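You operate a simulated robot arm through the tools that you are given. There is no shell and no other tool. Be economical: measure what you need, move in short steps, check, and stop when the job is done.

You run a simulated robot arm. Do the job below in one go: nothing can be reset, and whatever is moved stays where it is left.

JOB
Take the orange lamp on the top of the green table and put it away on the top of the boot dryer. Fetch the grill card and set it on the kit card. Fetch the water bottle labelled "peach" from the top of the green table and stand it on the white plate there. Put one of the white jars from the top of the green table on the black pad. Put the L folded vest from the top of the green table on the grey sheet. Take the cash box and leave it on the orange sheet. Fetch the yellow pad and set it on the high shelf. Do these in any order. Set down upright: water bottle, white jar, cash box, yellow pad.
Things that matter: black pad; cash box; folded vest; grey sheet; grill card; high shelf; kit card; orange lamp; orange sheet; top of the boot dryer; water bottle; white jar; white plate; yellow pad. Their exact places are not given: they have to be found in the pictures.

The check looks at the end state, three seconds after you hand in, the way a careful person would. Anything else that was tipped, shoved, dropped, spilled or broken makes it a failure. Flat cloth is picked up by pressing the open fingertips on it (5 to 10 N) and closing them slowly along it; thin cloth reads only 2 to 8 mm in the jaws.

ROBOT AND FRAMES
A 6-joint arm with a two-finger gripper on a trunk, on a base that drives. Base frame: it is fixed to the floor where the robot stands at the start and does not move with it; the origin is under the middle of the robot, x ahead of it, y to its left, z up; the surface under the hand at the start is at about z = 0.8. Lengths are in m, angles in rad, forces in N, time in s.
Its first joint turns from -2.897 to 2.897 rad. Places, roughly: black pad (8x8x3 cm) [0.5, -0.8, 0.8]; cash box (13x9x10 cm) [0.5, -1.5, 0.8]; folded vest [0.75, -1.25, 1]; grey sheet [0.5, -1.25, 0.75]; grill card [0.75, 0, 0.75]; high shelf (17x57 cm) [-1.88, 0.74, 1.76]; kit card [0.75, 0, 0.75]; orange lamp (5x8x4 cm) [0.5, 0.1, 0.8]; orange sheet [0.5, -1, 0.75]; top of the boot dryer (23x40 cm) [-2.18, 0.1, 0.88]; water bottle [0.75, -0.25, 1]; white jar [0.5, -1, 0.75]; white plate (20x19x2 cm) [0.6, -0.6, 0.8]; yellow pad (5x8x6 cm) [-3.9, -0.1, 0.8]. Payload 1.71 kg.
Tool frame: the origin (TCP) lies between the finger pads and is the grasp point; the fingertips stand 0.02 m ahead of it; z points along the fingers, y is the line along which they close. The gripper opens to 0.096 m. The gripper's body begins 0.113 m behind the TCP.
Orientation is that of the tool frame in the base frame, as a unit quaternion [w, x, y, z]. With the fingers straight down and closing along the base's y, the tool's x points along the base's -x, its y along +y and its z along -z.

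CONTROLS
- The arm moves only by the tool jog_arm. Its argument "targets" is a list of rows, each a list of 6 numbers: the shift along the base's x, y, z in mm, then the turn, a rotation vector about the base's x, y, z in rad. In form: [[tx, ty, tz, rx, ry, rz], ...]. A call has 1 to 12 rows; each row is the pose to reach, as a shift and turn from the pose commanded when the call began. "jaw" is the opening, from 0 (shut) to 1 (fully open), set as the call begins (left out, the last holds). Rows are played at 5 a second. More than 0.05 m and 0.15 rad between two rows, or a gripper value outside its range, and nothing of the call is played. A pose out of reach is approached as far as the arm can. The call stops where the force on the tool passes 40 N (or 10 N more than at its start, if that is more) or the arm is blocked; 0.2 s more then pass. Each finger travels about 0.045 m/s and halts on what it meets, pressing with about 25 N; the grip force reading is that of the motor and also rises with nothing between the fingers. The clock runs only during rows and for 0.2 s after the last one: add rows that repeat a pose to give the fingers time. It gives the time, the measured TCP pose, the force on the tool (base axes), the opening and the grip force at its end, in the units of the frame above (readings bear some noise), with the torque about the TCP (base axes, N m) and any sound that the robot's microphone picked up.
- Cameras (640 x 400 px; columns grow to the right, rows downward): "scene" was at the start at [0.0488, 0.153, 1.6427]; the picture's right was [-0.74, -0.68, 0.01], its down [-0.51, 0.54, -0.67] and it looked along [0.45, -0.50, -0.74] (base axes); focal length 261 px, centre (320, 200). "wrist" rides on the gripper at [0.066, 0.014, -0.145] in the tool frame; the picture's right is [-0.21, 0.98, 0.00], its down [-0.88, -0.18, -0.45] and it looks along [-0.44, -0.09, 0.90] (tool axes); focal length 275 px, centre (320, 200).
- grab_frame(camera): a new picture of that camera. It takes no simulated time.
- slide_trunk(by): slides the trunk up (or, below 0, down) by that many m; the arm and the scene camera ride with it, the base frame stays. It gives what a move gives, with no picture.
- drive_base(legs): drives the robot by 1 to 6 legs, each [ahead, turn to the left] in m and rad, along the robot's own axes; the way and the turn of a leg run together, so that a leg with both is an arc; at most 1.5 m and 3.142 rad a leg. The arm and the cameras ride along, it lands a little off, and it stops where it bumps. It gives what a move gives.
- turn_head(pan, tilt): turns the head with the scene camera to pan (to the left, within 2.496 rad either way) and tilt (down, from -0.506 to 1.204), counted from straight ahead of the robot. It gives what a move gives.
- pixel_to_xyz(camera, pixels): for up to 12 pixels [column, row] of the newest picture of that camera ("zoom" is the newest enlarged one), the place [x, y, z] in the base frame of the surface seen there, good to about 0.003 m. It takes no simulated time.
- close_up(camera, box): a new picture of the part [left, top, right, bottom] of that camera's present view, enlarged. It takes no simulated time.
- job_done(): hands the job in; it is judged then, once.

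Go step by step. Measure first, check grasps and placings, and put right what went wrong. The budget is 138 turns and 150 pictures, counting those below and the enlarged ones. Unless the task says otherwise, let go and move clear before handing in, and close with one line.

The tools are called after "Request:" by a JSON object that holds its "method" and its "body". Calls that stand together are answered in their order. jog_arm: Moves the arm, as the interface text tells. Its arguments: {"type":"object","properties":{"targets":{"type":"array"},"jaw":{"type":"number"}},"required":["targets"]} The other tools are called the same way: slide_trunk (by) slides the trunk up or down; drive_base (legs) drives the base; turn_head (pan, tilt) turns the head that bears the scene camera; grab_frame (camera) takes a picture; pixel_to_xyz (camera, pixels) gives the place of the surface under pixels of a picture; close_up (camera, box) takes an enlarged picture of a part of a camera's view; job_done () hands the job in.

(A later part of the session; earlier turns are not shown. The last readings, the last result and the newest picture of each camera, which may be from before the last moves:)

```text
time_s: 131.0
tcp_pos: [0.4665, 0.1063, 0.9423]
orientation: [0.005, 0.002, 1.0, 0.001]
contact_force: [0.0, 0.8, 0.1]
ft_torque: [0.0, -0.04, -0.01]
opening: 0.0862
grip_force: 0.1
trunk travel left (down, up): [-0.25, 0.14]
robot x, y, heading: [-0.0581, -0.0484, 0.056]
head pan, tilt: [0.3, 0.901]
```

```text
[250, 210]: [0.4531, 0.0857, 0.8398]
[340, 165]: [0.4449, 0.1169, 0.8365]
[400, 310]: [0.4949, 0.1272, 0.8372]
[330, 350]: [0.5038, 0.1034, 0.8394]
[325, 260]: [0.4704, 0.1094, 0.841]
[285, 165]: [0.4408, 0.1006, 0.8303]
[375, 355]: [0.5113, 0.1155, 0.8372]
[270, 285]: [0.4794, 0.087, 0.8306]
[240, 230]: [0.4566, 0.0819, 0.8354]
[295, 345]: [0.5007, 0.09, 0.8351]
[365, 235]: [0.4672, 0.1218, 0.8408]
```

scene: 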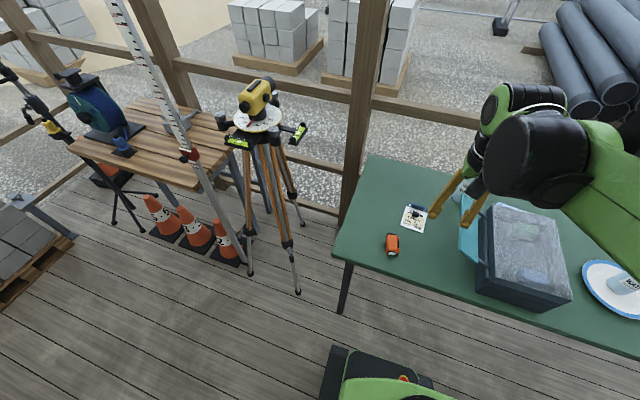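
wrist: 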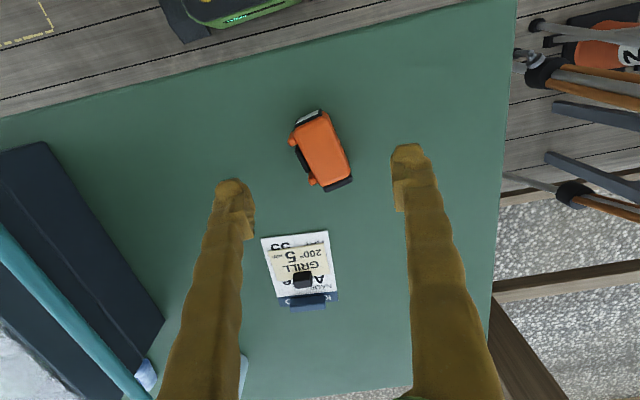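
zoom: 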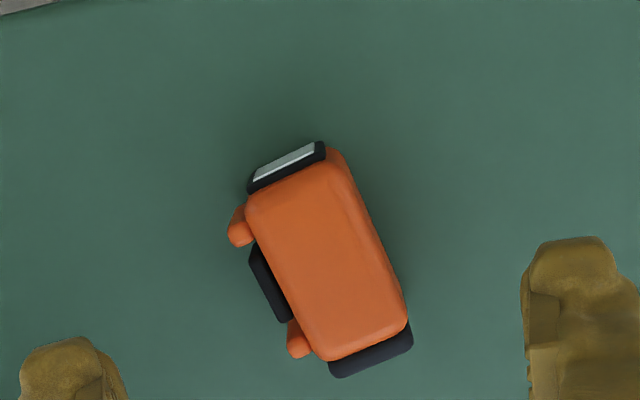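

Lamp centre (0.475,0.104), yaw ≈0.27, top 0.841. Align, descend and grip across its width.

Request:
{"method": "jog_arm", "body": {"targets": [[9, -2, -25, 0, 0.01, 0.135], [9, -2, -60, 0, 0.01, 0.27], [9, -2, -95, 0, 0.01, 0.27], [9, -2, -116, 0, 0.01, 0.27], [9, -2, -116, 0, 0.01, 0.27]]}}

Request:
{"method": "jog_arm", "body": {"targets": [[0, 0, 0, 0, 0, 0], [0, 0, 0, 0, 0, 0], [0, 0, 0, 0, 0, 0], [0, 0, 0, 0, 0, 0], [0, 0, 0, 0, 0, 0], [0, 0, 0, 0, 0, 0]], "jaw": 0}}

Request:
{"method": "jog_arm", "body": {"targets": [[0, 0, 30, 0, 0, 0], [0, 0, 70, 0, 0, 0], [0, 0, 70, 0, 0, 0]]}}

Request:
{"method": "close_up", "body": {"camera": "wrist", "box": [200, 50, 440, 250]}}

```text
time_s: 132.2
tcp_pos: [0.4753, 0.1043, 0.8263]
orientation: [-0.001, -0.132, 0.991, 0.002]
contact_force: [0.2, -0.9, 0.2]
ft_torque: [-0.07, 0.0, -0.01]
opening: 0.086
grip_force: 0.0
trunk travel left (down, up): [-0.25, 0.14]
robot x, y, heading: [-0.0576, -0.0467, 0.062]
head pan, tilt: [0.3, 0.901]
```

```text
time_s: 133.6
tcp_pos: [0.4747, 0.1035, 0.8259]
orientation: [-0.001, -0.132, 0.991, 0.001]
contact_force: [-0.7, 0.4, 0.3]
ft_torque: [-0.02, -0.03, 0.02]
opening: 0.0406
grip_force: 5.2
trunk travel left (down, up): [-0.25, 0.14]
robot x, y, heading: [-0.0563, -0.0498, 0.06]
head pan, tilt: [0.3, 0.901]
```

```text
time_s: 134.4
tcp_pos: [0.4751, 0.1057, 0.8956]
orientation: [-0.001, -0.131, 0.991, 0.001]
contact_force: [-0.2, 0.2, 0.2]
ft_torque: [-0.01, -0.01, 0.0]
opening: 0.0406
grip_force: 5.2
trunk travel left (down, up): [-0.25, 0.14]
robot x, y, heading: [-0.059, -0.0463, 0.059]
head pan, tilt: [0.3, 0.901]
```

```text
2.00 times, centred on (320, 150) of wrist
```

zoom: 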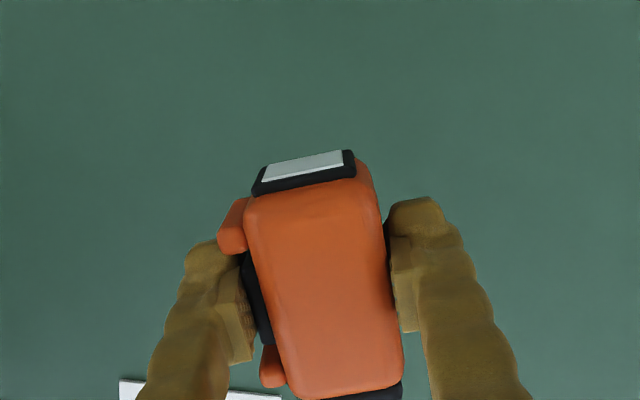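

Lamp held (40.6 mm) and lifted. Retract the arm and drive toward the boot dryer, then look.

Request:
{"method": "jog_arm", "body": {"targets": [[0, 0, 40, 0, 0, 0], [-10, -10, 80, 0, 0, 0], [-20, -20, 120, 0, 0, 0], [-40, -30, 160, 0, 0, 0], [-60, -40, 200, 0, 0, 0], [-75, -50, 240, 0, 0, 0], [-75, -50, 240, 0, 0, 0]]}}

Request:
{"method": "drive_base", "body": {"legs": [[-0.4, 0], [0, 1.54], [0, 1.54]]}}

Request:
{"method": "turn_head", "body": {"pan": -0.3, "tilt": 0.5}}

Request:
{"method": "grab_frame", "body": {"camera": "scene"}}

```text
time_s: 136.0
tcp_pos: [0.4005, 0.053, 1.1367]
orientation: [0.0, -0.132, 0.991, 0.002]
contact_force: [-0.6, 0.0, -0.3]
ft_torque: [0.01, -0.02, -0.01]
opening: 0.0405
grip_force: 4.7
trunk travel left (down, up): [-0.25, 0.14]
robot x, y, heading: [-0.0567, -0.0471, 0.056]
head pan, tilt: [0.3, 0.901]
```

```text
time_s: 150.6
tcp_pos: [-0.9224, -0.1256, 1.1361]
orientation: [0.002, 0.997, 0.08, 0.001]
contact_force: [0.0, 0.3, -0.6]
ft_torque: [0.02, 0.01, 0.01]
opening: 0.0407
grip_force: 5.5
trunk travel left (down, up): [-0.25, 0.14]
robot x, y, heading: [-0.4571, -0.0682, 3.098]
head pan, tilt: [0.3, 0.901]
```

```text
time_s: 151.6
tcp_pos: [-0.8992, -0.1255, 1.146]
orientation: [-0.001, 0.997, 0.081, -0.008]
contact_force: [0.9, -0.1, -1.0]
ft_torque: [-0.02, 0.08, -0.02]
opening: 0.0408
grip_force: 4.9
trunk travel left (down, up): [-0.25, 0.14]
robot x, y, heading: [-0.4569, -0.0636, 3.101]
head pan, tilt: [-0.3, 0.499]
```

```text
90 pictures are left
```

scene: 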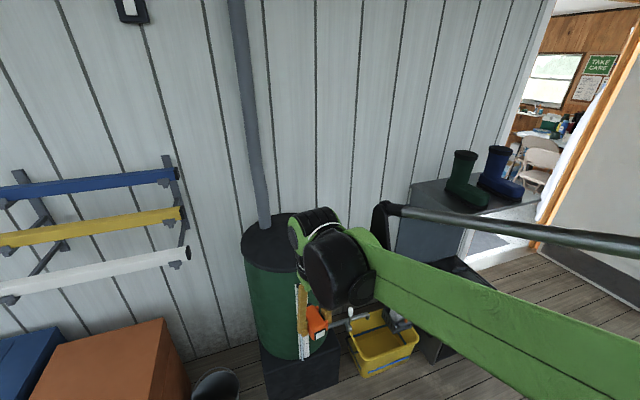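

The dryer top is right of the barrel with boots on its right half. Pan right and measure.

Request:
{"method": "turn_head", "body": {"pan": -0.75, "tilt": 0.5}}

Request:
{"method": "grab_frame", "body": {"camera": "scene"}}

```text
time_s: 152.5
tcp_pos: [-0.9065, -0.126, 1.1417]
orientation: [0.001, 0.997, 0.081, -0.005]
contact_force: [0.4, -0.3, -1.2]
ft_torque: [0.02, 0.04, -0.01]
opening: 0.0408
grip_force: 4.8
trunk travel left (down, up): [-0.25, 0.14]
robot x, y, heading: [-0.4538, -0.0615, 3.096]
head pan, tilt: [-0.75, 0.499]
```

```text
89 pictures are left
```

scene: 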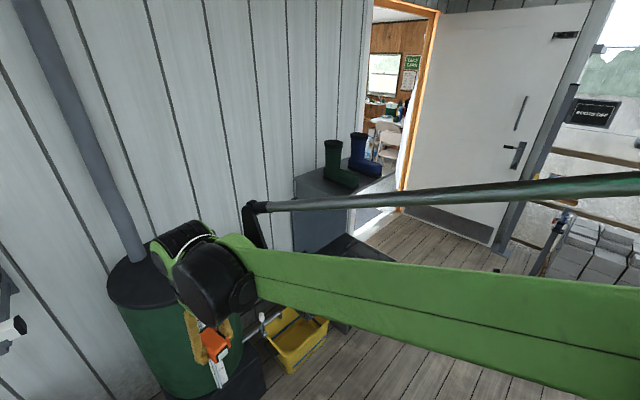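

Request:
{"method": "close_up", "body": {"camera": "scene", "box": [280, 120, 440, 220]}}

Request:
{"method": "pixel_to_xyz", "body": {"camera": "zoom", "pixels": [[80, 280], [60, 230], [140, 205], [200, 270], [250, 280], [280, 240], [180, 235], [130, 240], [460, 235], [400, 260], [200, 185], [120, 270]]}}

Request:
{"method": "pixel_to_xyz", "body": {"camera": "scene", "pixels": [[295, 230], [300, 350], [320, 320], [370, 255], [340, 240], [290, 310], [170, 270], [400, 213], [360, 300], [490, 240], [250, 390], [435, 240]]}}

```text
4.00 times, centred on (360, 170) of scene
```

zoom: 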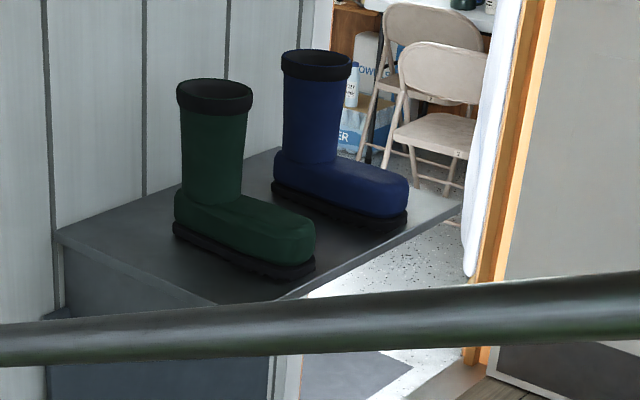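

```text
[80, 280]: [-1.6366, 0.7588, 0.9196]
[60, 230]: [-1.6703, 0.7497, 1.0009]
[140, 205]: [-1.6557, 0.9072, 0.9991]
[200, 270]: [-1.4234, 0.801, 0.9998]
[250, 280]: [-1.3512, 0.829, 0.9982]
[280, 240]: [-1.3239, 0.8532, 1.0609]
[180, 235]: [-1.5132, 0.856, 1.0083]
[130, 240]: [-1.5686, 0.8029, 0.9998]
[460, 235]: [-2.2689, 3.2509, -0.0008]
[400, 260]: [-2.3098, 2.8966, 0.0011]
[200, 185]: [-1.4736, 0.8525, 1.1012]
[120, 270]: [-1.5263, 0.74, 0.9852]
```

```text
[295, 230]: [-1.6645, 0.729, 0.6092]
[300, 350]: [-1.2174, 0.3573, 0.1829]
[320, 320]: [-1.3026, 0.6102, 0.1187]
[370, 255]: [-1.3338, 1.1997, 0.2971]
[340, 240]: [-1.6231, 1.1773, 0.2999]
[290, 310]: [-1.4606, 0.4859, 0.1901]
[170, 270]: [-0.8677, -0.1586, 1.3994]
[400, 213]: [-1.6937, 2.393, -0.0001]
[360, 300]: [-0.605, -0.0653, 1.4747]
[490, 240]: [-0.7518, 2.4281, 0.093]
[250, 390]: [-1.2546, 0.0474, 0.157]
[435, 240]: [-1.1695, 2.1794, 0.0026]
```

This boot stand is at (-1.5,0.95,1.0) against a wall at x≈-1.68, so the listed dryer (-2.18,0.1) and high shelf lie in the room behind it. Look at the doorway to measure it.

Request:
{"method": "turn_head", "body": {"pan": -1.1, "tilt": 0.4}}

Request:
{"method": "grab_frame", "body": {"camera": "scene"}}

```text
time_s: 153.3
tcp_pos: [-0.906, -0.1259, 1.143]
orientation: [0.0, 0.997, 0.081, -0.007]
contact_force: [-0.1, 0.5, -0.7]
ft_torque: [-0.03, -0.05, -0.02]
opening: 0.0408
grip_force: 5.1
trunk travel left (down, up): [-0.25, 0.14]
robot x, y, heading: [-0.4534, -0.0662, 3.096]
head pan, tilt: [-1.1, 0.4]
```

```text
87 pictures are left
```

scene: 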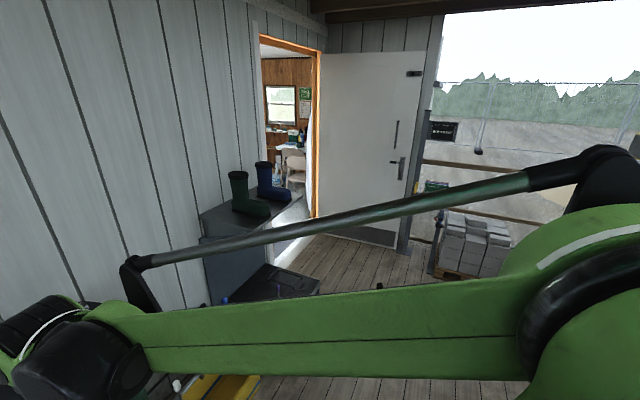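

Request:
{"method": "pixel_to_xyz", "body": {"camera": "scene", "pixels": [[257, 60], [318, 70], [317, 205], [322, 225], [310, 235], [400, 235], [280, 250], [320, 290], [345, 240], [262, 120], [250, 280], [298, 270]]}}

```text
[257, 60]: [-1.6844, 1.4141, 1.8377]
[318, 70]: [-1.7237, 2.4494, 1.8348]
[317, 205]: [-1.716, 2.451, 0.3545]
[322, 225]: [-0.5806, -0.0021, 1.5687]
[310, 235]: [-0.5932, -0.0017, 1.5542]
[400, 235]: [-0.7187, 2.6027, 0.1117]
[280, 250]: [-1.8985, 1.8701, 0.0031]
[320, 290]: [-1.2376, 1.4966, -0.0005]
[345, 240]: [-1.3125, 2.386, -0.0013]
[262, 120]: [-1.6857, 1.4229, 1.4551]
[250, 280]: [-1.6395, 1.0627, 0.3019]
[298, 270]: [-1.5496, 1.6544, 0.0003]
```

Doorway spans y≈1.42–2.45 at x≈-1.7. Check the pallet and obstacles on the way.

Request:
{"method": "turn_head", "body": {"pan": -1.7, "tilt": 0.7}}

Request:
{"method": "grab_frame", "body": {"camera": "scene"}}

```text
time_s: 154.3
tcp_pos: [-0.9065, -0.1259, 1.1428]
orientation: [0.0, 0.997, 0.081, -0.006]
contact_force: [0.2, 0.4, -0.8]
ft_torque: [-0.01, 0.0, -0.02]
opening: 0.041
grip_force: 5.3
trunk travel left (down, up): [-0.25, 0.14]
robot x, y, heading: [-0.4555, -0.0662, 3.098]
head pan, tilt: [-1.7, 0.7]
```

```text
86 pictures are left
```

scene: 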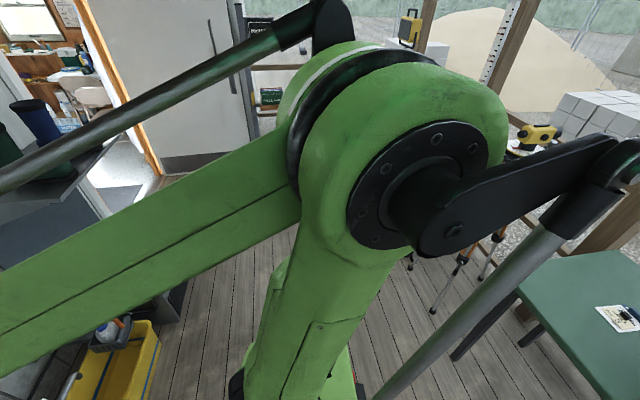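

The arm blocks this view; turn the base to face +y and look ahead.

Request:
{"method": "drive_base", "body": {"legs": [[0, -1.527]]}}

Request:
{"method": "turn_head", "body": {"pan": 0.0, "tilt": 0.6}}

Request:
{"method": "grab_frame", "body": {"camera": "scene"}}

```text
time_s: 160.5
tcp_pos: [-0.5239, 0.3847, 1.1432]
orientation: [-0.004, 0.767, -0.641, -0.005]
contact_force: [0.4, -0.2, -1.1]
ft_torque: [0.03, 0.04, 0.0]
opening: 0.0404
grip_force: 5.2
trunk travel left (down, up): [-0.25, 0.14]
robot x, y, heading: [-0.4572, -0.0655, 1.548]
head pan, tilt: [-1.7, 0.7]
```

```text
time_s: 162.3
tcp_pos: [-0.5239, 0.3619, 1.1495]
orientation: [-0.011, 0.767, -0.641, -0.011]
contact_force: [0.0, 0.3, -1.5]
ft_torque: [0.03, -0.01, -0.02]
opening: 0.0406
grip_force: 5.2
trunk travel left (down, up): [-0.25, 0.14]
robot x, y, heading: [-0.4571, -0.0703, 1.545]
head pan, tilt: [0.0, 0.6]
```

```text
85 pictures are left
```

scene: 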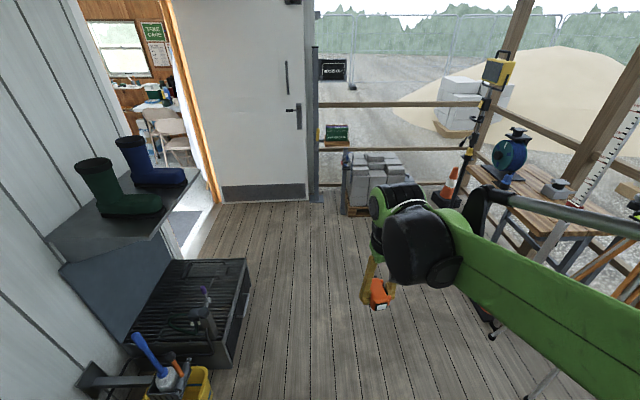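

Request:
{"method": "pixel_to_xyz", "body": {"camera": "scene", "pixels": [[345, 215], [310, 198], [222, 200], [248, 270], [232, 368], [300, 300], [345, 190], [210, 215]]}}

```text
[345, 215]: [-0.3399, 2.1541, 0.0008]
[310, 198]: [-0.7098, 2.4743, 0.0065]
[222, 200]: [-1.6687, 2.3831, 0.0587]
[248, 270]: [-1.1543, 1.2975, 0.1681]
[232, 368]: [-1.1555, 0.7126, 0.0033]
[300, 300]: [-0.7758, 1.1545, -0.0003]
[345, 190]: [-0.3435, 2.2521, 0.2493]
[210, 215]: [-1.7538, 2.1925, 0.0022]
```

Corridor is clear: cabinet edge x=-1.155 (y<1.32), pallet corner (-0.34,2.15). Drive to about (-0.75,1.88), then face the door.

Request:
{"method": "drive_base", "body": {"legs": [[0, 0.175], [1.0, 0], [0.972, 0]]}}

Request:
{"method": "turn_head", "body": {"pan": -1.7, "tilt": 0.3}}

Request:
{"method": "grab_frame", "body": {"camera": "scene"}}

```text
time_s: 176.6
tcp_pos: [-0.9, 2.2923, 1.1482]
orientation: [-0.009, 0.821, -0.571, -0.011]
contact_force: [0.0, 0.1, -0.4]
ft_torque: [-0.01, -0.02, 0.01]
opening: 0.0408
grip_force: 4.9
trunk travel left (down, up): [-0.25, 0.14]
robot x, y, heading: [-0.7606, 1.8802, 1.722]
head pan, tilt: [0.0, 0.6]
```

```text
time_s: 178.3
tcp_pos: [-0.8987, 2.2677, 1.1577]
orientation: [-0.017, 0.821, -0.57, -0.019]
contact_force: [0.0, 0.3, -2.0]
ft_torque: [-0.04, 0.01, 0.03]
opening: 0.0405
grip_force: 4.8
trunk travel left (down, up): [-0.25, 0.14]
robot x, y, heading: [-0.7582, 1.8776, 1.721]
head pan, tilt: [-1.7, 0.3]
```

```text
84 pictures are left
```

scene: 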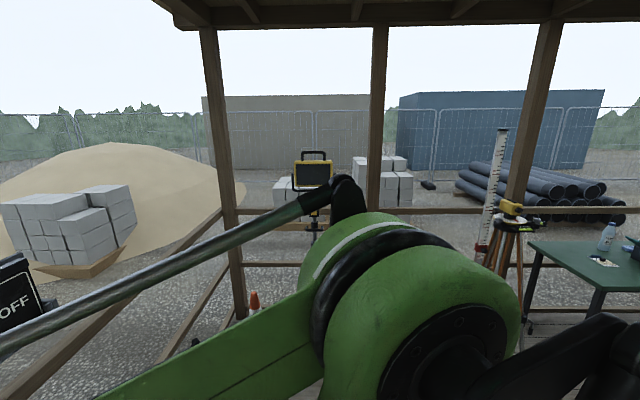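

The arm stays below door-top height. Turn to face the doorway and look in.

Request:
{"method": "drive_base", "body": {"legs": [[0, 1.42]]}}

Request:
{"method": "turn_head", "body": {"pan": 0.0, "tilt": 0.45}}

Request:
{"method": "grab_frame", "body": {"camera": "scene"}}

```text
time_s: 184.1
tcp_pos: [-1.1736, 1.796, 1.1534]
orientation: [0.0, 0.994, 0.111, -0.021]
contact_force: [-0.2, -0.4, -0.3]
ft_torque: [0.01, 0.03, 0.02]
opening: 0.0407
grip_force: 4.9
trunk travel left (down, up): [-0.25, 0.14]
robot x, y, heading: [-0.7617, 1.8772, -3.132]
head pan, tilt: [-1.7, 0.3]
```

```text
time_s: 185.9
tcp_pos: [-1.1436, 1.7968, 1.164]
orientation: [-0.001, 0.994, 0.109, -0.033]
contact_force: [0.9, -0.8, -0.8]
ft_torque: [-0.06, 0.08, -0.01]
opening: 0.0405
grip_force: 5.3
trunk travel left (down, up): [-0.25, 0.14]
robot x, y, heading: [-0.7596, 1.8795, -3.125]
head pan, tilt: [0.0, 0.45]
```

```text
83 pictures are left
```

scene: 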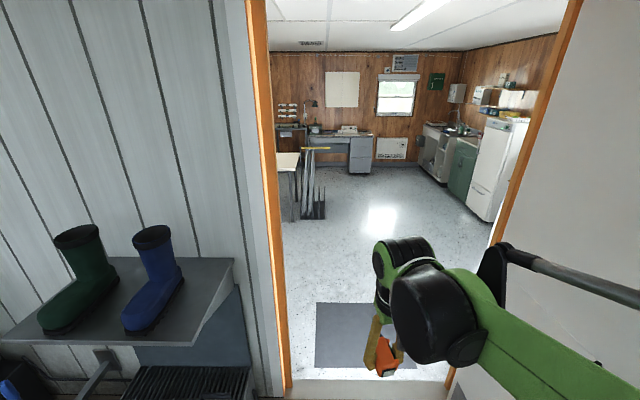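

Request:
{"method": "pixel_to_xyz", "body": {"camera": "scene", "pixels": [[272, 200], [290, 380], [285, 300], [500, 235], [540, 130], [345, 385], [345, 330], [400, 240], [305, 215], [480, 218]]}}

```text
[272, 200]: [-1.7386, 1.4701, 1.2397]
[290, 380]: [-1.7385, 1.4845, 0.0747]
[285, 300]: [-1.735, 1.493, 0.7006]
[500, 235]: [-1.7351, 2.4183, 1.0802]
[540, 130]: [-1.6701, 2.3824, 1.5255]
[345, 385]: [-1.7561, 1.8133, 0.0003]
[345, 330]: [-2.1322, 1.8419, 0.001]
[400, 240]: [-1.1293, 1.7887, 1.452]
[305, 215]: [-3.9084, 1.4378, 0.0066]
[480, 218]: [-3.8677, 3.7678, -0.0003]
```

Doorway centre y≈1.945. Drive through with a slight right correction and look around inside.

Request:
{"method": "drive_base", "body": {"legs": [[0, -0.088], [1.0, 0], [0.6, 0]]}}

Request:
{"method": "turn_head", "body": {"pan": 0.9, "tilt": 0.4}}

Request:
{"method": "grab_frame", "body": {"camera": "scene"}}

Request:
{"method": "turn_head", "body": {"pan": 1.8, "tilt": 0.3}}

Request:
{"method": "grab_frame", "body": {"camera": "scene"}}

```text
time_s: 197.5
tcp_pos: [-2.7301, 1.962, 1.1651]
orientation: [-0.003, 0.997, 0.063, -0.035]
contact_force: [1.0, 0.6, -1.0]
ft_torque: [-0.07, 0.1, 0.02]
opening: 0.0406
grip_force: 4.8
trunk travel left (down, up): [-0.25, 0.14]
robot x, y, heading: [-2.3441, 2.0086, 3.057]
head pan, tilt: [0.0, 0.45]
```

```text
time_s: 198.7
tcp_pos: [-2.6994, 1.9589, 1.173]
orientation: [-0.005, 0.997, 0.063, -0.048]
contact_force: [2.4, -0.4, -1.1]
ft_torque: [-0.03, 0.27, -0.01]
opening: 0.0406
grip_force: 5.1
trunk travel left (down, up): [-0.25, 0.14]
robot x, y, heading: [-2.3439, 2.0102, 3.057]
head pan, tilt: [0.901, 0.4]
```

```text
82 pictures are left
```

scene: 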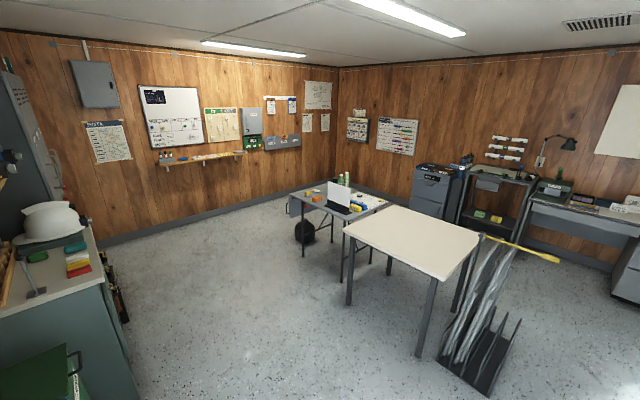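

```text
time_s: 199.9
tcp_pos: [-2.7524, 1.9633, 1.1559]
orientation: [-0.002, 0.998, 0.062, -0.025]
contact_force: [0.8, 0.4, 0.5]
ft_torque: [0.02, 0.07, 0.01]
opening: 0.0406
grip_force: 4.4
trunk travel left (down, up): [-0.25, 0.14]
robot x, y, heading: [-2.3467, 2.009, 3.06]
head pan, tilt: [1.799, 0.3]
```

```text
81 pictures are left
```

scene: 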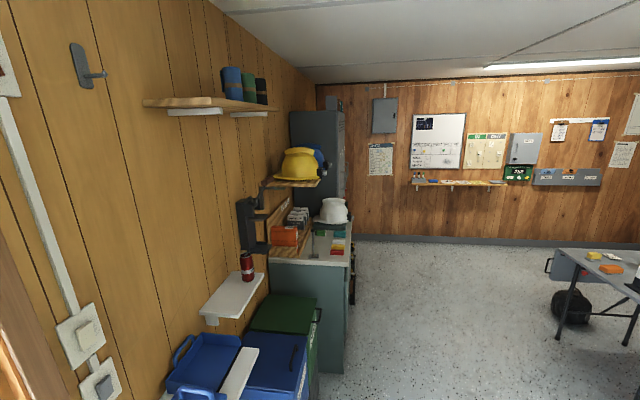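

The wooden high shelf is at (210,102) with flasks on it. Measure surfaces on this wall.

Request:
{"method": "pixel_to_xyz", "body": {"camera": "scene", "pixels": [[180, 103], [230, 105], [270, 105], [150, 102], [235, 295], [285, 310], [330, 245], [340, 255], [300, 252], [290, 180], [280, 345], [300, 190]]}}

Request:
{"method": "close_up", "body": {"camera": "scene", "box": [130, 50, 370, 250]}}

Request:
{"method": "close_up", "body": {"camera": "scene", "box": [180, 190, 380, 400]}}

```text
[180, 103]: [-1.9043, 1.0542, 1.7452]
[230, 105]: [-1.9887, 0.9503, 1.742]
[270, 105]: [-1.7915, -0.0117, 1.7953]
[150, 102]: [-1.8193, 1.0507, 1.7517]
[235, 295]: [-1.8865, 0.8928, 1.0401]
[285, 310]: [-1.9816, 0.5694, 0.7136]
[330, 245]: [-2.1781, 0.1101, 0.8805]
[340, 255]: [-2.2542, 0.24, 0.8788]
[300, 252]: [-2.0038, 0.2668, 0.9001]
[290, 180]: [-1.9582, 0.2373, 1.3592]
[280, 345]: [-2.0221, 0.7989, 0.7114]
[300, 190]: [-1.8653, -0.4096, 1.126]
```

```text
2.00 times, centred on (250, 150) of scene
```

zoom: 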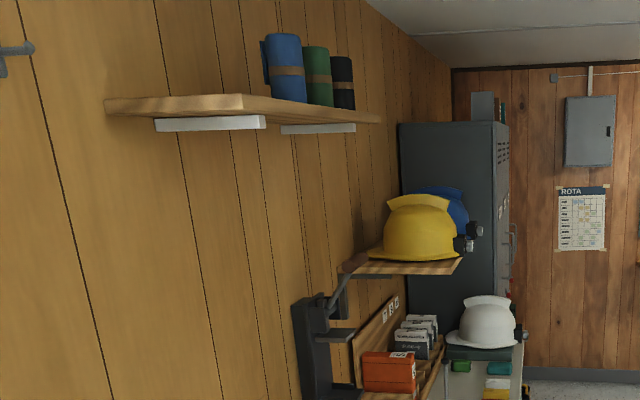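

```text
1.90 times, centred on (280, 295) of scene
```

zoom: 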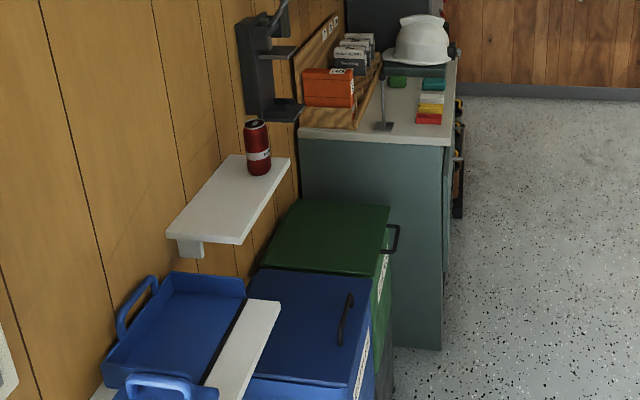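

The spot (330,245) gives (-2.178,0.110,0.88): that counter is the dryer's listed place. Look again at the table side for the yellow pad and floor space.

Request:
{"method": "turn_head", "body": {"pan": 1.2, "tilt": 0.5}}

Request:
{"method": "grab_frame", "body": {"camera": "scene"}}

Request:
{"method": "close_up", "body": {"camera": "scene", "box": [340, 150, 520, 300]}}

Request:
{"method": "close_up", "body": {"camera": "scene", "box": [60, 150, 260, 300]}}

```text
time_s: 200.9
tcp_pos: [-2.737, 1.962, 1.1624]
orientation: [-0.003, 0.997, 0.064, -0.033]
contact_force: [1.3, 0.1, -0.1]
ft_torque: [0.06, 0.18, 0.0]
opening: 0.0405
grip_force: 5.1
trunk travel left (down, up): [-0.25, 0.14]
robot x, y, heading: [-2.345, 2.0071, 3.054]
head pan, tilt: [1.201, 0.499]
```

```text
78 pictures are left
```

scene: 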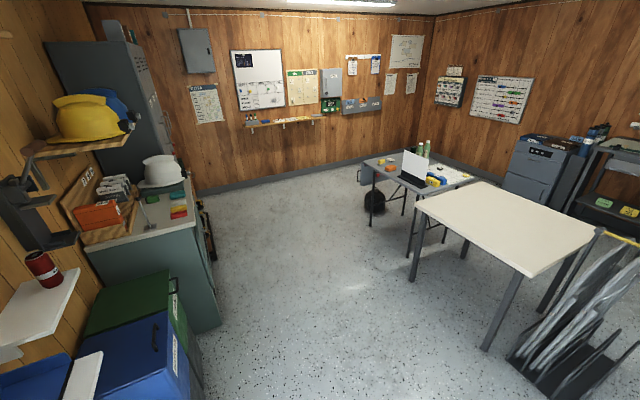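

```text
2.67 times, centred on (430, 225) of scene
```

zoom: 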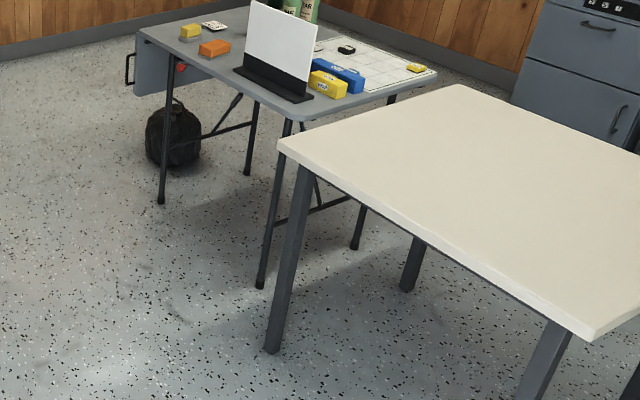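

```text
2.67 times, centred on (160, 225) of scene
```

zoom: 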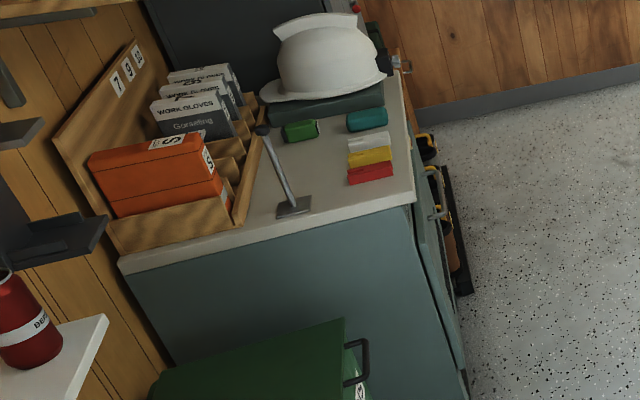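

The counter is crowded, and black-yellow items hang beyond it. Measure table/floor limits so I can drive closer.

Request:
{"method": "pixel_to_xyz", "body": {"camera": "scene", "pixels": [[413, 281], [485, 350], [416, 203], [525, 275], [370, 225], [408, 258], [362, 158], [365, 165], [392, 158], [222, 325], [195, 290], [210, 255]]}}

Request:
{"method": "pixel_to_xyz", "body": {"camera": "zoom", "pixels": [[350, 230], [405, 195], [260, 240], [130, 262], [330, 160], [370, 175], [430, 145], [460, 290], [440, 215], [390, 80], [360, 120], [340, 200]]}}

```text
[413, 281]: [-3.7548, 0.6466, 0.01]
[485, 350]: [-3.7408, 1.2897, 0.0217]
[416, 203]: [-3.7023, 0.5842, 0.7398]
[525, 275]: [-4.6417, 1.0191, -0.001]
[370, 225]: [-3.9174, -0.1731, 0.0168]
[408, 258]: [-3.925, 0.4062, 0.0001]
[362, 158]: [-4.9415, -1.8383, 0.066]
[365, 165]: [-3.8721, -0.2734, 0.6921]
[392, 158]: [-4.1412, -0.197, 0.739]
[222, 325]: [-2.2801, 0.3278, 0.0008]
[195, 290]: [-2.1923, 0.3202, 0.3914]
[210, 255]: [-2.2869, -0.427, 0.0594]
```

```text
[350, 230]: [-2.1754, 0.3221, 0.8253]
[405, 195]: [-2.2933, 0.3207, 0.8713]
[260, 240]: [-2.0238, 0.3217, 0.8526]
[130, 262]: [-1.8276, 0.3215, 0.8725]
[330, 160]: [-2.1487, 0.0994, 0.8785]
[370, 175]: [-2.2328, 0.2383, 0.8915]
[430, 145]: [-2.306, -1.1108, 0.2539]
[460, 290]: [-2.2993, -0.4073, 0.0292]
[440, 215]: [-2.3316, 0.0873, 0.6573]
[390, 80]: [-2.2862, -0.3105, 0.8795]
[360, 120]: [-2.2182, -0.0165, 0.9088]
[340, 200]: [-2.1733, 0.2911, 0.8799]
```

Corridor free between x=-3.7 (tables) and x=-2.3 (cabinet). Drive to about (-2.95,0.75) facing -y and look at the counter.

Request:
{"method": "drive_base", "body": {"legs": [[0.6, 0], [0, 1.6], [1.3, 0]]}}

Request:
{"method": "turn_head", "body": {"pan": 0.8, "tilt": 0.6}}

Request:
{"method": "grab_frame", "body": {"camera": "scene"}}

Request:
{"method": "turn_head", "body": {"pan": -0.7, "tilt": 0.6}}

Request:
{"method": "grab_frame", "body": {"camera": "scene"}}

```text
time_s: 220.1
tcp_pos: [-2.8681, 0.3857, 1.167]
orientation: [0.027, 0.633, 0.773, -0.031]
contact_force: [-1.0, -0.1, 0.2]
ft_torque: [-0.07, -0.04, -0.03]
opening: 0.0406
grip_force: 5.3
trunk travel left (down, up): [-0.25, 0.14]
robot x, y, heading: [-2.9423, 0.7507, -1.578]
head pan, tilt: [1.201, 0.499]
```

```text
time_s: 220.9
tcp_pos: [-2.8671, 0.388, 1.1683]
orientation: [0.03, 0.632, 0.774, -0.032]
contact_force: [1.0, 1.8, -1.1]
ft_torque: [-0.21, 0.01, 0.06]
opening: 0.0411
grip_force: 5.4
trunk travel left (down, up): [-0.25, 0.14]
robot x, y, heading: [-2.9424, 0.75, -1.579]
head pan, tilt: [0.799, 0.6]
```

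```text
75 pictures are left
```

scene: 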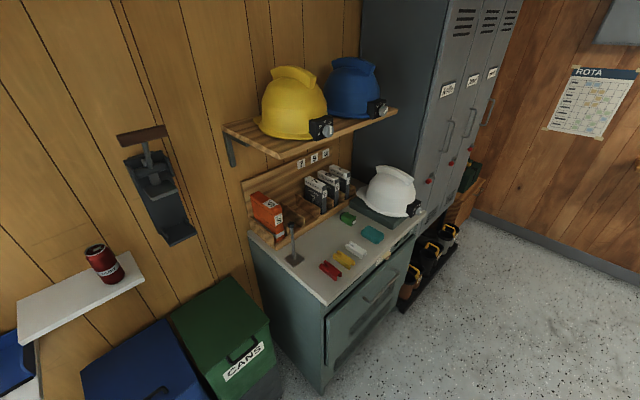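

```text
time_s: 222.5
tcp_pos: [-2.8677, 0.3688, 1.1623]
orientation: [0.024, 0.633, 0.773, -0.026]
contact_force: [1.1, 0.9, 0.2]
ft_torque: [-0.14, 0.07, 0.02]
opening: 0.0405
grip_force: 5.0
trunk travel left (down, up): [-0.25, 0.14]
robot x, y, heading: [-2.9395, 0.7518, -1.578]
head pan, tilt: [-0.7, 0.6]
```

```text
74 pictures are left
```

scene: 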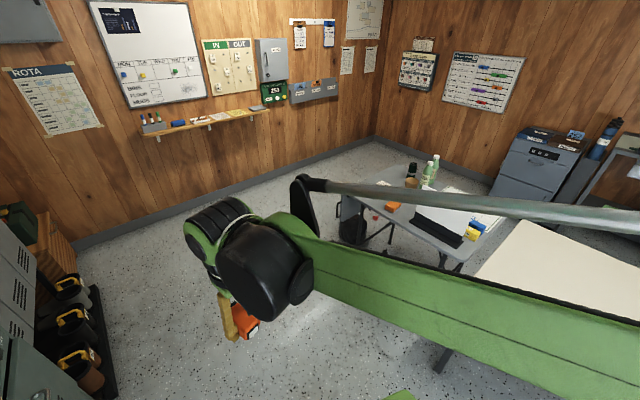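

The cabinet/counter here is evidently the dryer top: a free strip exists between the rack, the erasers and the helmet. Zoom.

Request:
{"method": "turn_head", "body": {"pan": 0.8, "tilt": 0.6}}

Request:
{"method": "close_up", "body": {"camera": "scene", "box": [230, 150, 438, 310]}}

Request:
{"method": "pixel_to_xyz", "body": {"camera": "zoom", "pixels": [[310, 366], [395, 290], [345, 325], [430, 258], [365, 205], [300, 290], [200, 335], [250, 260], [290, 370], [340, 260], [310, 245], [480, 190]]}}

```text
time_s: 224.1
tcp_pos: [-2.8659, 0.3848, 1.1676]
orientation: [0.028, 0.632, 0.774, -0.031]
contact_force: [-0.2, -0.7, -1.0]
ft_torque: [0.03, 0.0, 0.0]
opening: 0.0407
grip_force: 5.5
trunk travel left (down, up): [-0.25, 0.14]
robot x, y, heading: [-2.9448, 0.7495, -1.579]
head pan, tilt: [0.799, 0.6]
```

```text
2.50 times, centred on (334, 230) of scene
```

zoom: 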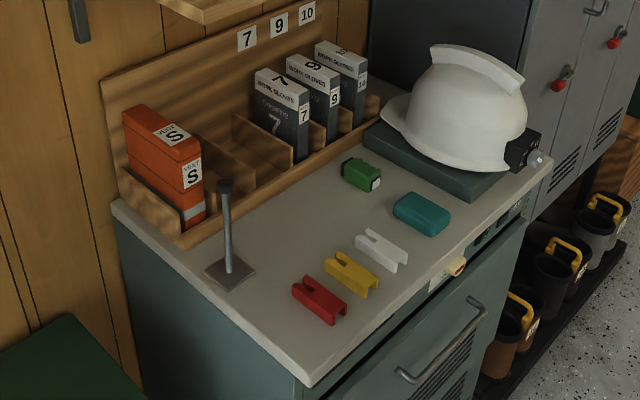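

```text
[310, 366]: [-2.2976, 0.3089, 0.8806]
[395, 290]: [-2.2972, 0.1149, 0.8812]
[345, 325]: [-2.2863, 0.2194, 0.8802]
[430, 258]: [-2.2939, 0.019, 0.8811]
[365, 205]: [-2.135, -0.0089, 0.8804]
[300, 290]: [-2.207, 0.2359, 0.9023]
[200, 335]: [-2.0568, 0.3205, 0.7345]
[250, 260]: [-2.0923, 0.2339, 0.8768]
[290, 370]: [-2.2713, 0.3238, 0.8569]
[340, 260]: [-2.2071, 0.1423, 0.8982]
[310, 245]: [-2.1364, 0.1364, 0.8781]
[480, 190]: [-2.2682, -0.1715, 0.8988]
```

Request:
{"method": "close_up", "body": {"camera": "scene", "box": [290, 195, 390, 275]}}

Request:
{"method": "pixel_to_xyz", "body": {"camera": "zoom", "pixels": [[20, 300], [70, 232], [130, 190], [200, 130], [30, 435], [150, 320], [255, 260], [275, 385], [215, 105], [330, 160], [150, 230], [25, 390]]}}

```text
5.00 times, centred on (340, 235) of scene
```

zoom: 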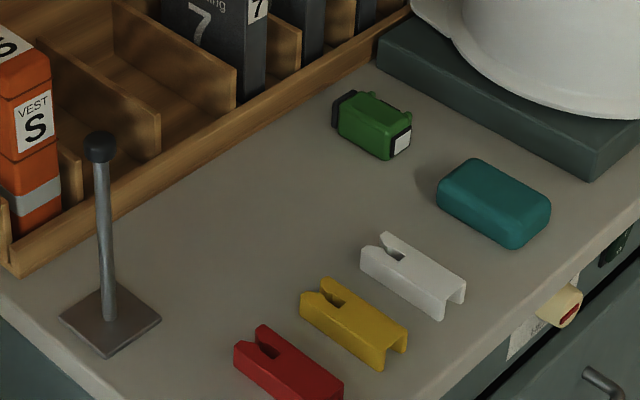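

```text
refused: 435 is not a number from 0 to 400
```

Request:
{"method": "pixel_to_xyz", "body": {"camera": "zoom", "pixels": [[100, 240], [200, 170], [270, 125], [160, 320], [235, 345], [300, 295], [362, 262], [345, 145], [390, 155], [437, 190], [270, 200], [110, 140]]}}

```text
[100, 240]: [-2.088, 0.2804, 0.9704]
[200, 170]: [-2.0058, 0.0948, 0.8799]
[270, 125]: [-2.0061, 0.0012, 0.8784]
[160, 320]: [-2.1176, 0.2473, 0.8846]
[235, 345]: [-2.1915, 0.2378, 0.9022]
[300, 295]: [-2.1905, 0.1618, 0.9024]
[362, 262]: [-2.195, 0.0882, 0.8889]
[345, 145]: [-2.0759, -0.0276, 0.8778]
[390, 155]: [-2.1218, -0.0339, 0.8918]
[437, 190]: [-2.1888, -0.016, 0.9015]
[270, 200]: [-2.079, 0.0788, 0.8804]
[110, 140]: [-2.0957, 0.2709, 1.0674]
```

A free patch lies at about (-2.12,0.10,0.88), between rack, stand, clips and the green lamp. Drive forward 0.55 to get within reach.

Request:
{"method": "drive_base", "body": {"legs": [[0.55, 0]]}}

Request:
{"method": "turn_head", "body": {"pan": 1.3, "tilt": 0.7}}

Request:
{"method": "grab_frame", "body": {"camera": "scene"}}

```text
time_s: 228.3
tcp_pos: [-2.8643, -0.1538, 1.1699]
orientation: [0.032, 0.628, 0.777, -0.037]
contact_force: [0.2, 0.0, -1.3]
ft_torque: [-0.05, -0.09, 0.0]
opening: 0.0408
grip_force: 5.2
trunk travel left (down, up): [-0.25, 0.14]
robot x, y, heading: [-2.9448, 0.1944, -1.568]
head pan, tilt: [0.799, 0.6]
```

```text
time_s: 229.3
tcp_pos: [-2.8654, -0.1434, 1.1734]
orientation: [0.035, 0.627, 0.778, -0.04]
contact_force: [-0.3, -0.4, -1.8]
ft_torque: [-0.01, -0.02, 0.03]
opening: 0.0405
grip_force: 5.2
trunk travel left (down, up): [-0.25, 0.14]
robot x, y, heading: [-2.9479, 0.1919, -1.571]
head pan, tilt: [1.3, 0.7]
```

```text
71 pictures are left
```

scene: 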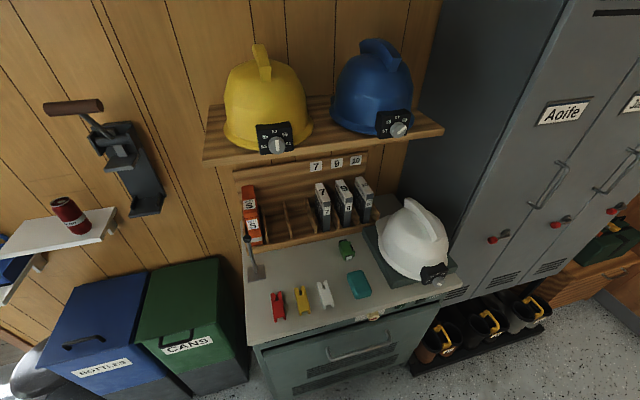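

Request:
{"method": "pixel_to_xyz", "body": {"camera": "scene", "pixels": [[230, 160], [330, 147], [275, 143], [398, 130], [415, 215], [430, 270], [250, 238], [285, 250], [300, 270], [320, 255]]}}

```text
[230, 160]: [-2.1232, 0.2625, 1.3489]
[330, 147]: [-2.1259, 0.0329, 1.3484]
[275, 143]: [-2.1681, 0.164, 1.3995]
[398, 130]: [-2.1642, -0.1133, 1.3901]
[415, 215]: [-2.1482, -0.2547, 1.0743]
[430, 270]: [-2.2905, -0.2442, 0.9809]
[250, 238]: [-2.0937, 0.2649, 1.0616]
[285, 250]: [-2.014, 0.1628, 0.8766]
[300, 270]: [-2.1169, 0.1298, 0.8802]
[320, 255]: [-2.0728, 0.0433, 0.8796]
```

Shelf edge is at x≈-2.125, z≈1.35, so I'll go in low. First swing to (-2.55,0.10,1.15), straightening the tool.

Request:
{"method": "jog_arm", "body": {"targets": [[35, 27, -2, 0.03, 0, -0.05], [70, 54, -4, 0.06, 0, -0.1], [105, 81, -6, 0.1, 0.004, -0.15], [140, 108, -8, 0.106, 0.004, -0.21], [175, 135, -10, 0.106, 0.004, -0.21], [210, 162, -12, 0.106, 0.004, -0.21], [245, 189, -14, 0.106, 0.004, -0.21], [280, 216, -18, 0.106, 0.004, -0.21], [315, 243, -22, 0.106, 0.004, -0.21], [315, 243, -70, 0.106, 0.004, -0.21], [315, 243, -118, 0.106, 0.004, -0.21], [315, 243, -165, 0.106, 0.004, -0.21]]}}

Request:
{"method": "grab_frame", "body": {"camera": "scene"}}

```text
time_s: 231.9
tcp_pos: [-2.5506, 0.0894, 1.0074]
orientation: [-0.008, 0.706, 0.708, 0.002]
contact_force: [-0.6, -0.2, -0.4]
ft_torque: [-0.01, -0.08, 0.0]
opening: 0.0406
grip_force: 4.6
trunk travel left (down, up): [-0.25, 0.14]
robot x, y, heading: [-2.9448, 0.1928, -1.566]
head pan, tilt: [1.3, 0.7]
```

```text
70 pictures are left
```

scene: 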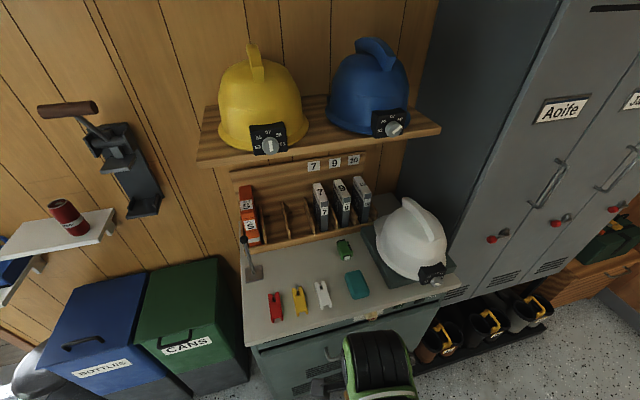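

Request:
{"method": "jog_arm", "body": {"targets": [[48, 3, -10, 0, 0, 0], [96, 6, -15, 0, 0, 0], [144, 10, -20, 0, 0, 0], [192, 10, -20, 0, 0, 0], [240, 10, -20, 0, 0, 0], [288, 10, -20, 0, 0, 0], [330, 10, -20, 0, 0, 0], [370, 10, -20, 0, 0, 0], [405, 10, -20, 0, 0, 0], [430, 10, -20, 0, 0, 0], [430, 10, -20, 0, 0, 0]]}}

Request:
{"method": "grab_frame", "body": {"camera": "scene"}}

Request:
{"method": "grab_frame", "body": {"camera": "wrist"}}

```text
time_s: 233.3
tcp_pos: [-2.3598, 0.0901, 1.016]
orientation: [-0.003, 0.723, 0.691, -0.004]
contact_force: [-1.1, -0.6, -0.4]
ft_torque: [0.04, -0.06, -0.01]
opening: 0.0406
grip_force: 5.2
trunk travel left (down, up): [-0.25, 0.14]
robot x, y, heading: [-2.9404, 0.1935, -1.569]
head pan, tilt: [1.3, 0.7]
stopped in row 6: the arm was blocked; the commanded pose is now the measured one
```

```text
69 pictures are left
```

scene: 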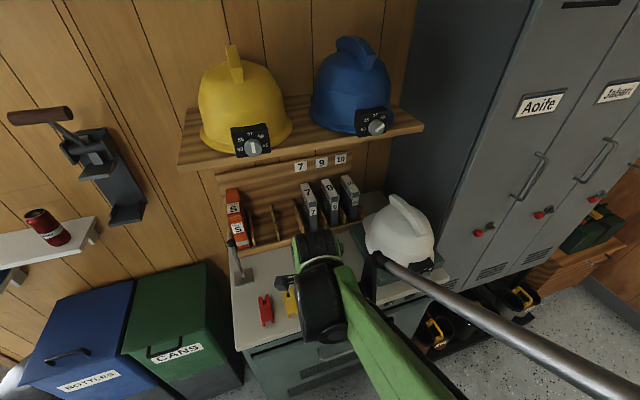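

```text
68 pictures are left
```

wrist: 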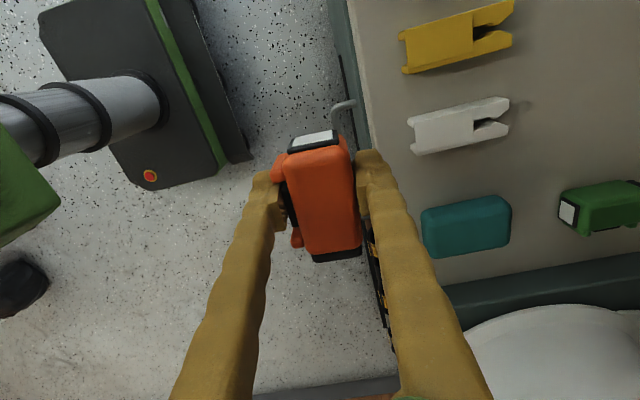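

Something blocked the arm. Check what's near: rod end (375,258), forearm, wrist.

Request:
{"method": "pixel_to_xyz", "body": {"camera": "scene", "pixels": [[375, 256], [385, 266], [430, 285], [360, 320], [320, 300], [315, 245], [400, 215], [420, 262], [318, 235], [430, 252], [350, 270], [385, 225]]}}

Request:
{"method": "close_up", "body": {"camera": "scene", "box": [260, 190, 460, 350]}}

```text
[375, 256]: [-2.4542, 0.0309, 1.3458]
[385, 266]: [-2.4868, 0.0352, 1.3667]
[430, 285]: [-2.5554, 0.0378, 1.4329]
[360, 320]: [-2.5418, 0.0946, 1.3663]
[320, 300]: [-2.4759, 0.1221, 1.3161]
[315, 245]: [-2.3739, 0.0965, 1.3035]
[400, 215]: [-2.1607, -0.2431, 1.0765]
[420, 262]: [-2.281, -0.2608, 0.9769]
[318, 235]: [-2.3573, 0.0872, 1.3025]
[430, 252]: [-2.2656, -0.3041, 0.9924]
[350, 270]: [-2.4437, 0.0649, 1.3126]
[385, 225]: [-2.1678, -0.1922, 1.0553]
```

```text
2.50 times, centred on (360, 270) of scene
```

zoom: 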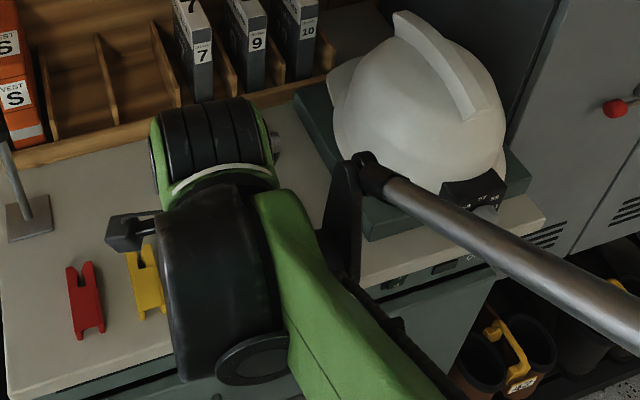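

Nothing is near the wrist (top z 1.30, x −2.36), so it may have been a momentary limit. Retry in smaller steps.

Request:
{"method": "jog_arm", "body": {"targets": [[20, 2, -5, 0, 0, 0.02], [40, 4, -12, 0, 0, 0.03], [60, 6, -18, 0, 0, 0.03], [80, 8, -24, 0, 0, 0.03]]}}

```text
time_s: 234.3
tcp_pos: [-2.359, 0.0891, 1.0212]
orientation: [0.003, 0.728, 0.685, -0.009]
contact_force: [-1.0, -0.7, -1.4]
ft_torque: [0.05, -0.07, 0.01]
opening: 0.0405
grip_force: 4.8
trunk travel left (down, up): [-0.25, 0.14]
robot x, y, heading: [-2.9458, 0.1931, -1.568]
head pan, tilt: [1.3, 0.7]
stopped in row 4: the arm was blocked; the commanded pose is now the measured one
```

Still blocked with z creeping up. Look around the arm for the contact.

Request:
{"method": "turn_head", "body": {"pan": 0.5, "tilt": 0.5}}

Request:
{"method": "grab_frame", "body": {"camera": "scene"}}

Request:
{"method": "turn_head", "body": {"pan": 1.9, "tilt": 0.9}}

Request:
{"method": "grab_frame", "body": {"camera": "scene"}}

```text
time_s: 235.4
tcp_pos: [-2.3613, 0.1077, 1.0215]
orientation: [0.002, 0.718, 0.696, -0.009]
contact_force: [-0.3, 0.7, -0.1]
ft_torque: [0.0, -0.04, 0.02]
opening: 0.0408
grip_force: 5.5
trunk travel left (down, up): [-0.25, 0.14]
robot x, y, heading: [-2.9412, 0.1946, -1.563]
head pan, tilt: [0.499, 0.499]
```

```text
66 pictures are left
```

scene: 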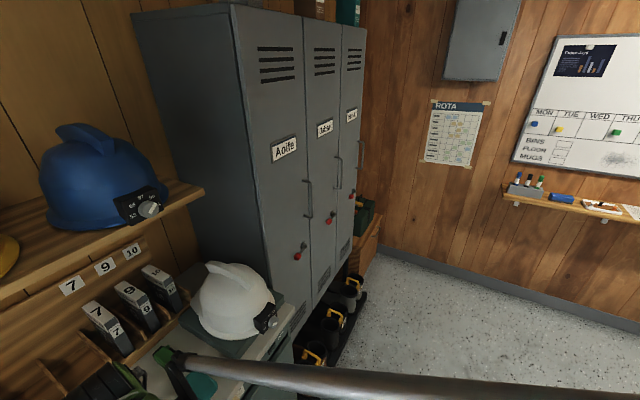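

```text
time_s: 236.9
tcp_pos: [-2.3617, 0.1019, 1.0212]
orientation: [0.002, 0.72, 0.693, -0.008]
contact_force: [0.0, 0.5, -1.2]
ft_torque: [0.0, -0.01, -0.02]
opening: 0.0407
grip_force: 5.3
trunk travel left (down, up): [-0.25, 0.14]
robot x, y, heading: [-2.9452, 0.1945, -1.57]
head pan, tilt: [1.901, 0.901]
```

```text
65 pictures are left
```

scene: 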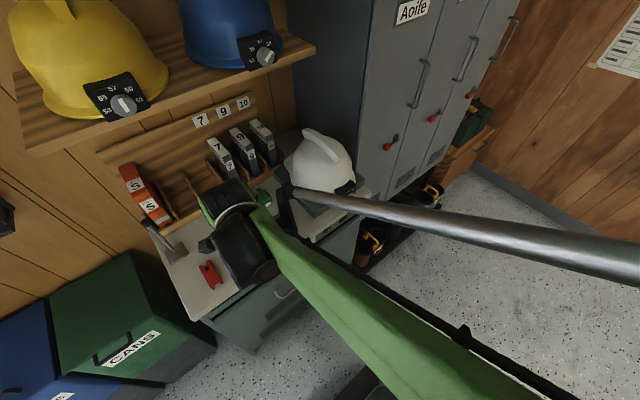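

The TCP shifted when the head panned, so the arm was touching the head. Turn the head away and retry.

Request:
{"method": "turn_head", "body": {"pan": -1.0, "tilt": 0.5}}

Request:
{"method": "jog_arm", "body": {"targets": [[10, 0, -5, 0, 0, 0.02], [20, 0, -12, 0, 0, 0.04], [35, 0, -20, 0, 0, 0.04]]}}

```text
time_s: 239.5
tcp_pos: [-2.3607, 0.1059, 1.0202]
orientation: [0.002, 0.717, 0.697, -0.01]
contact_force: [-0.2, 0.4, -0.5]
ft_torque: [0.04, 0.02, 0.01]
opening: 0.0406
grip_force: 4.9
trunk travel left (down, up): [-0.25, 0.14]
robot x, y, heading: [-2.9474, 0.1927, -1.565]
head pan, tilt: [-1.0, 0.499]
```

```text
time_s: 240.5
tcp_pos: [-2.3648, 0.0897, 1.0139]
orientation: [0.009, 0.724, 0.689, -0.014]
contact_force: [-0.6, 1.3, -1.0]
ft_torque: [-0.06, -0.06, 0.0]
opening: 0.0408
grip_force: 5.0
trunk travel left (down, up): [-0.25, 0.14]
robot x, y, heading: [-2.9455, 0.1912, -1.569]
head pan, tilt: [-1.0, 0.499]
stopped in row 3: the arm was blocked; the commanded pose is now the measured one
```

Still blocked: on the robot's left side the arm meets the head mast. I'll withdraw the arm to the robot's front and instead turn the robot to face the cabinet.

Request:
{"method": "jog_arm", "body": {"targets": [[-46, 0, 20, 0, 0, 0], [-92, 0, 50, 0, 0, 0], [-138, 0, 80, 0, 0, 0], [-186, 0, 90, 0, 0, 0], [-190, 0, 120, 0, 0, 0], [-190, 0, 140, 0, 0, 0], [-230, -30, 145, 0, 0, 0], [-270, -60, 145, 0, 0, 0], [-310, -90, 145, 0, 0, 0], [-350, -120, 145, 0, 0, 0], [-390, -150, 145, 0, 0, 0], [-430, -180, 145, 0, 0, 0]]}}

Request:
{"method": "jog_arm", "body": {"targets": [[-35, -30, 0, 0, 0, 0], [-70, -60, 0, 0, 0, 0], [-90, -90, 0, 0, 0, 0], [-90, -90, 0, 0, 0, 0]]}}

```text
refused: row 1 steps farther than a row can; nothing moved
```

```text
time_s: 241.5
tcp_pos: [-2.4552, 0.0154, 1.0119]
orientation: [0.008, 0.715, 0.699, -0.013]
contact_force: [0.5, -0.1, -0.1]
ft_torque: [0.03, 0.01, 0.01]
opening: 0.0408
grip_force: 4.7
trunk travel left (down, up): [-0.25, 0.14]
robot x, y, heading: [-2.9436, 0.1883, -1.564]
head pan, tilt: [-1.0, 0.499]
```

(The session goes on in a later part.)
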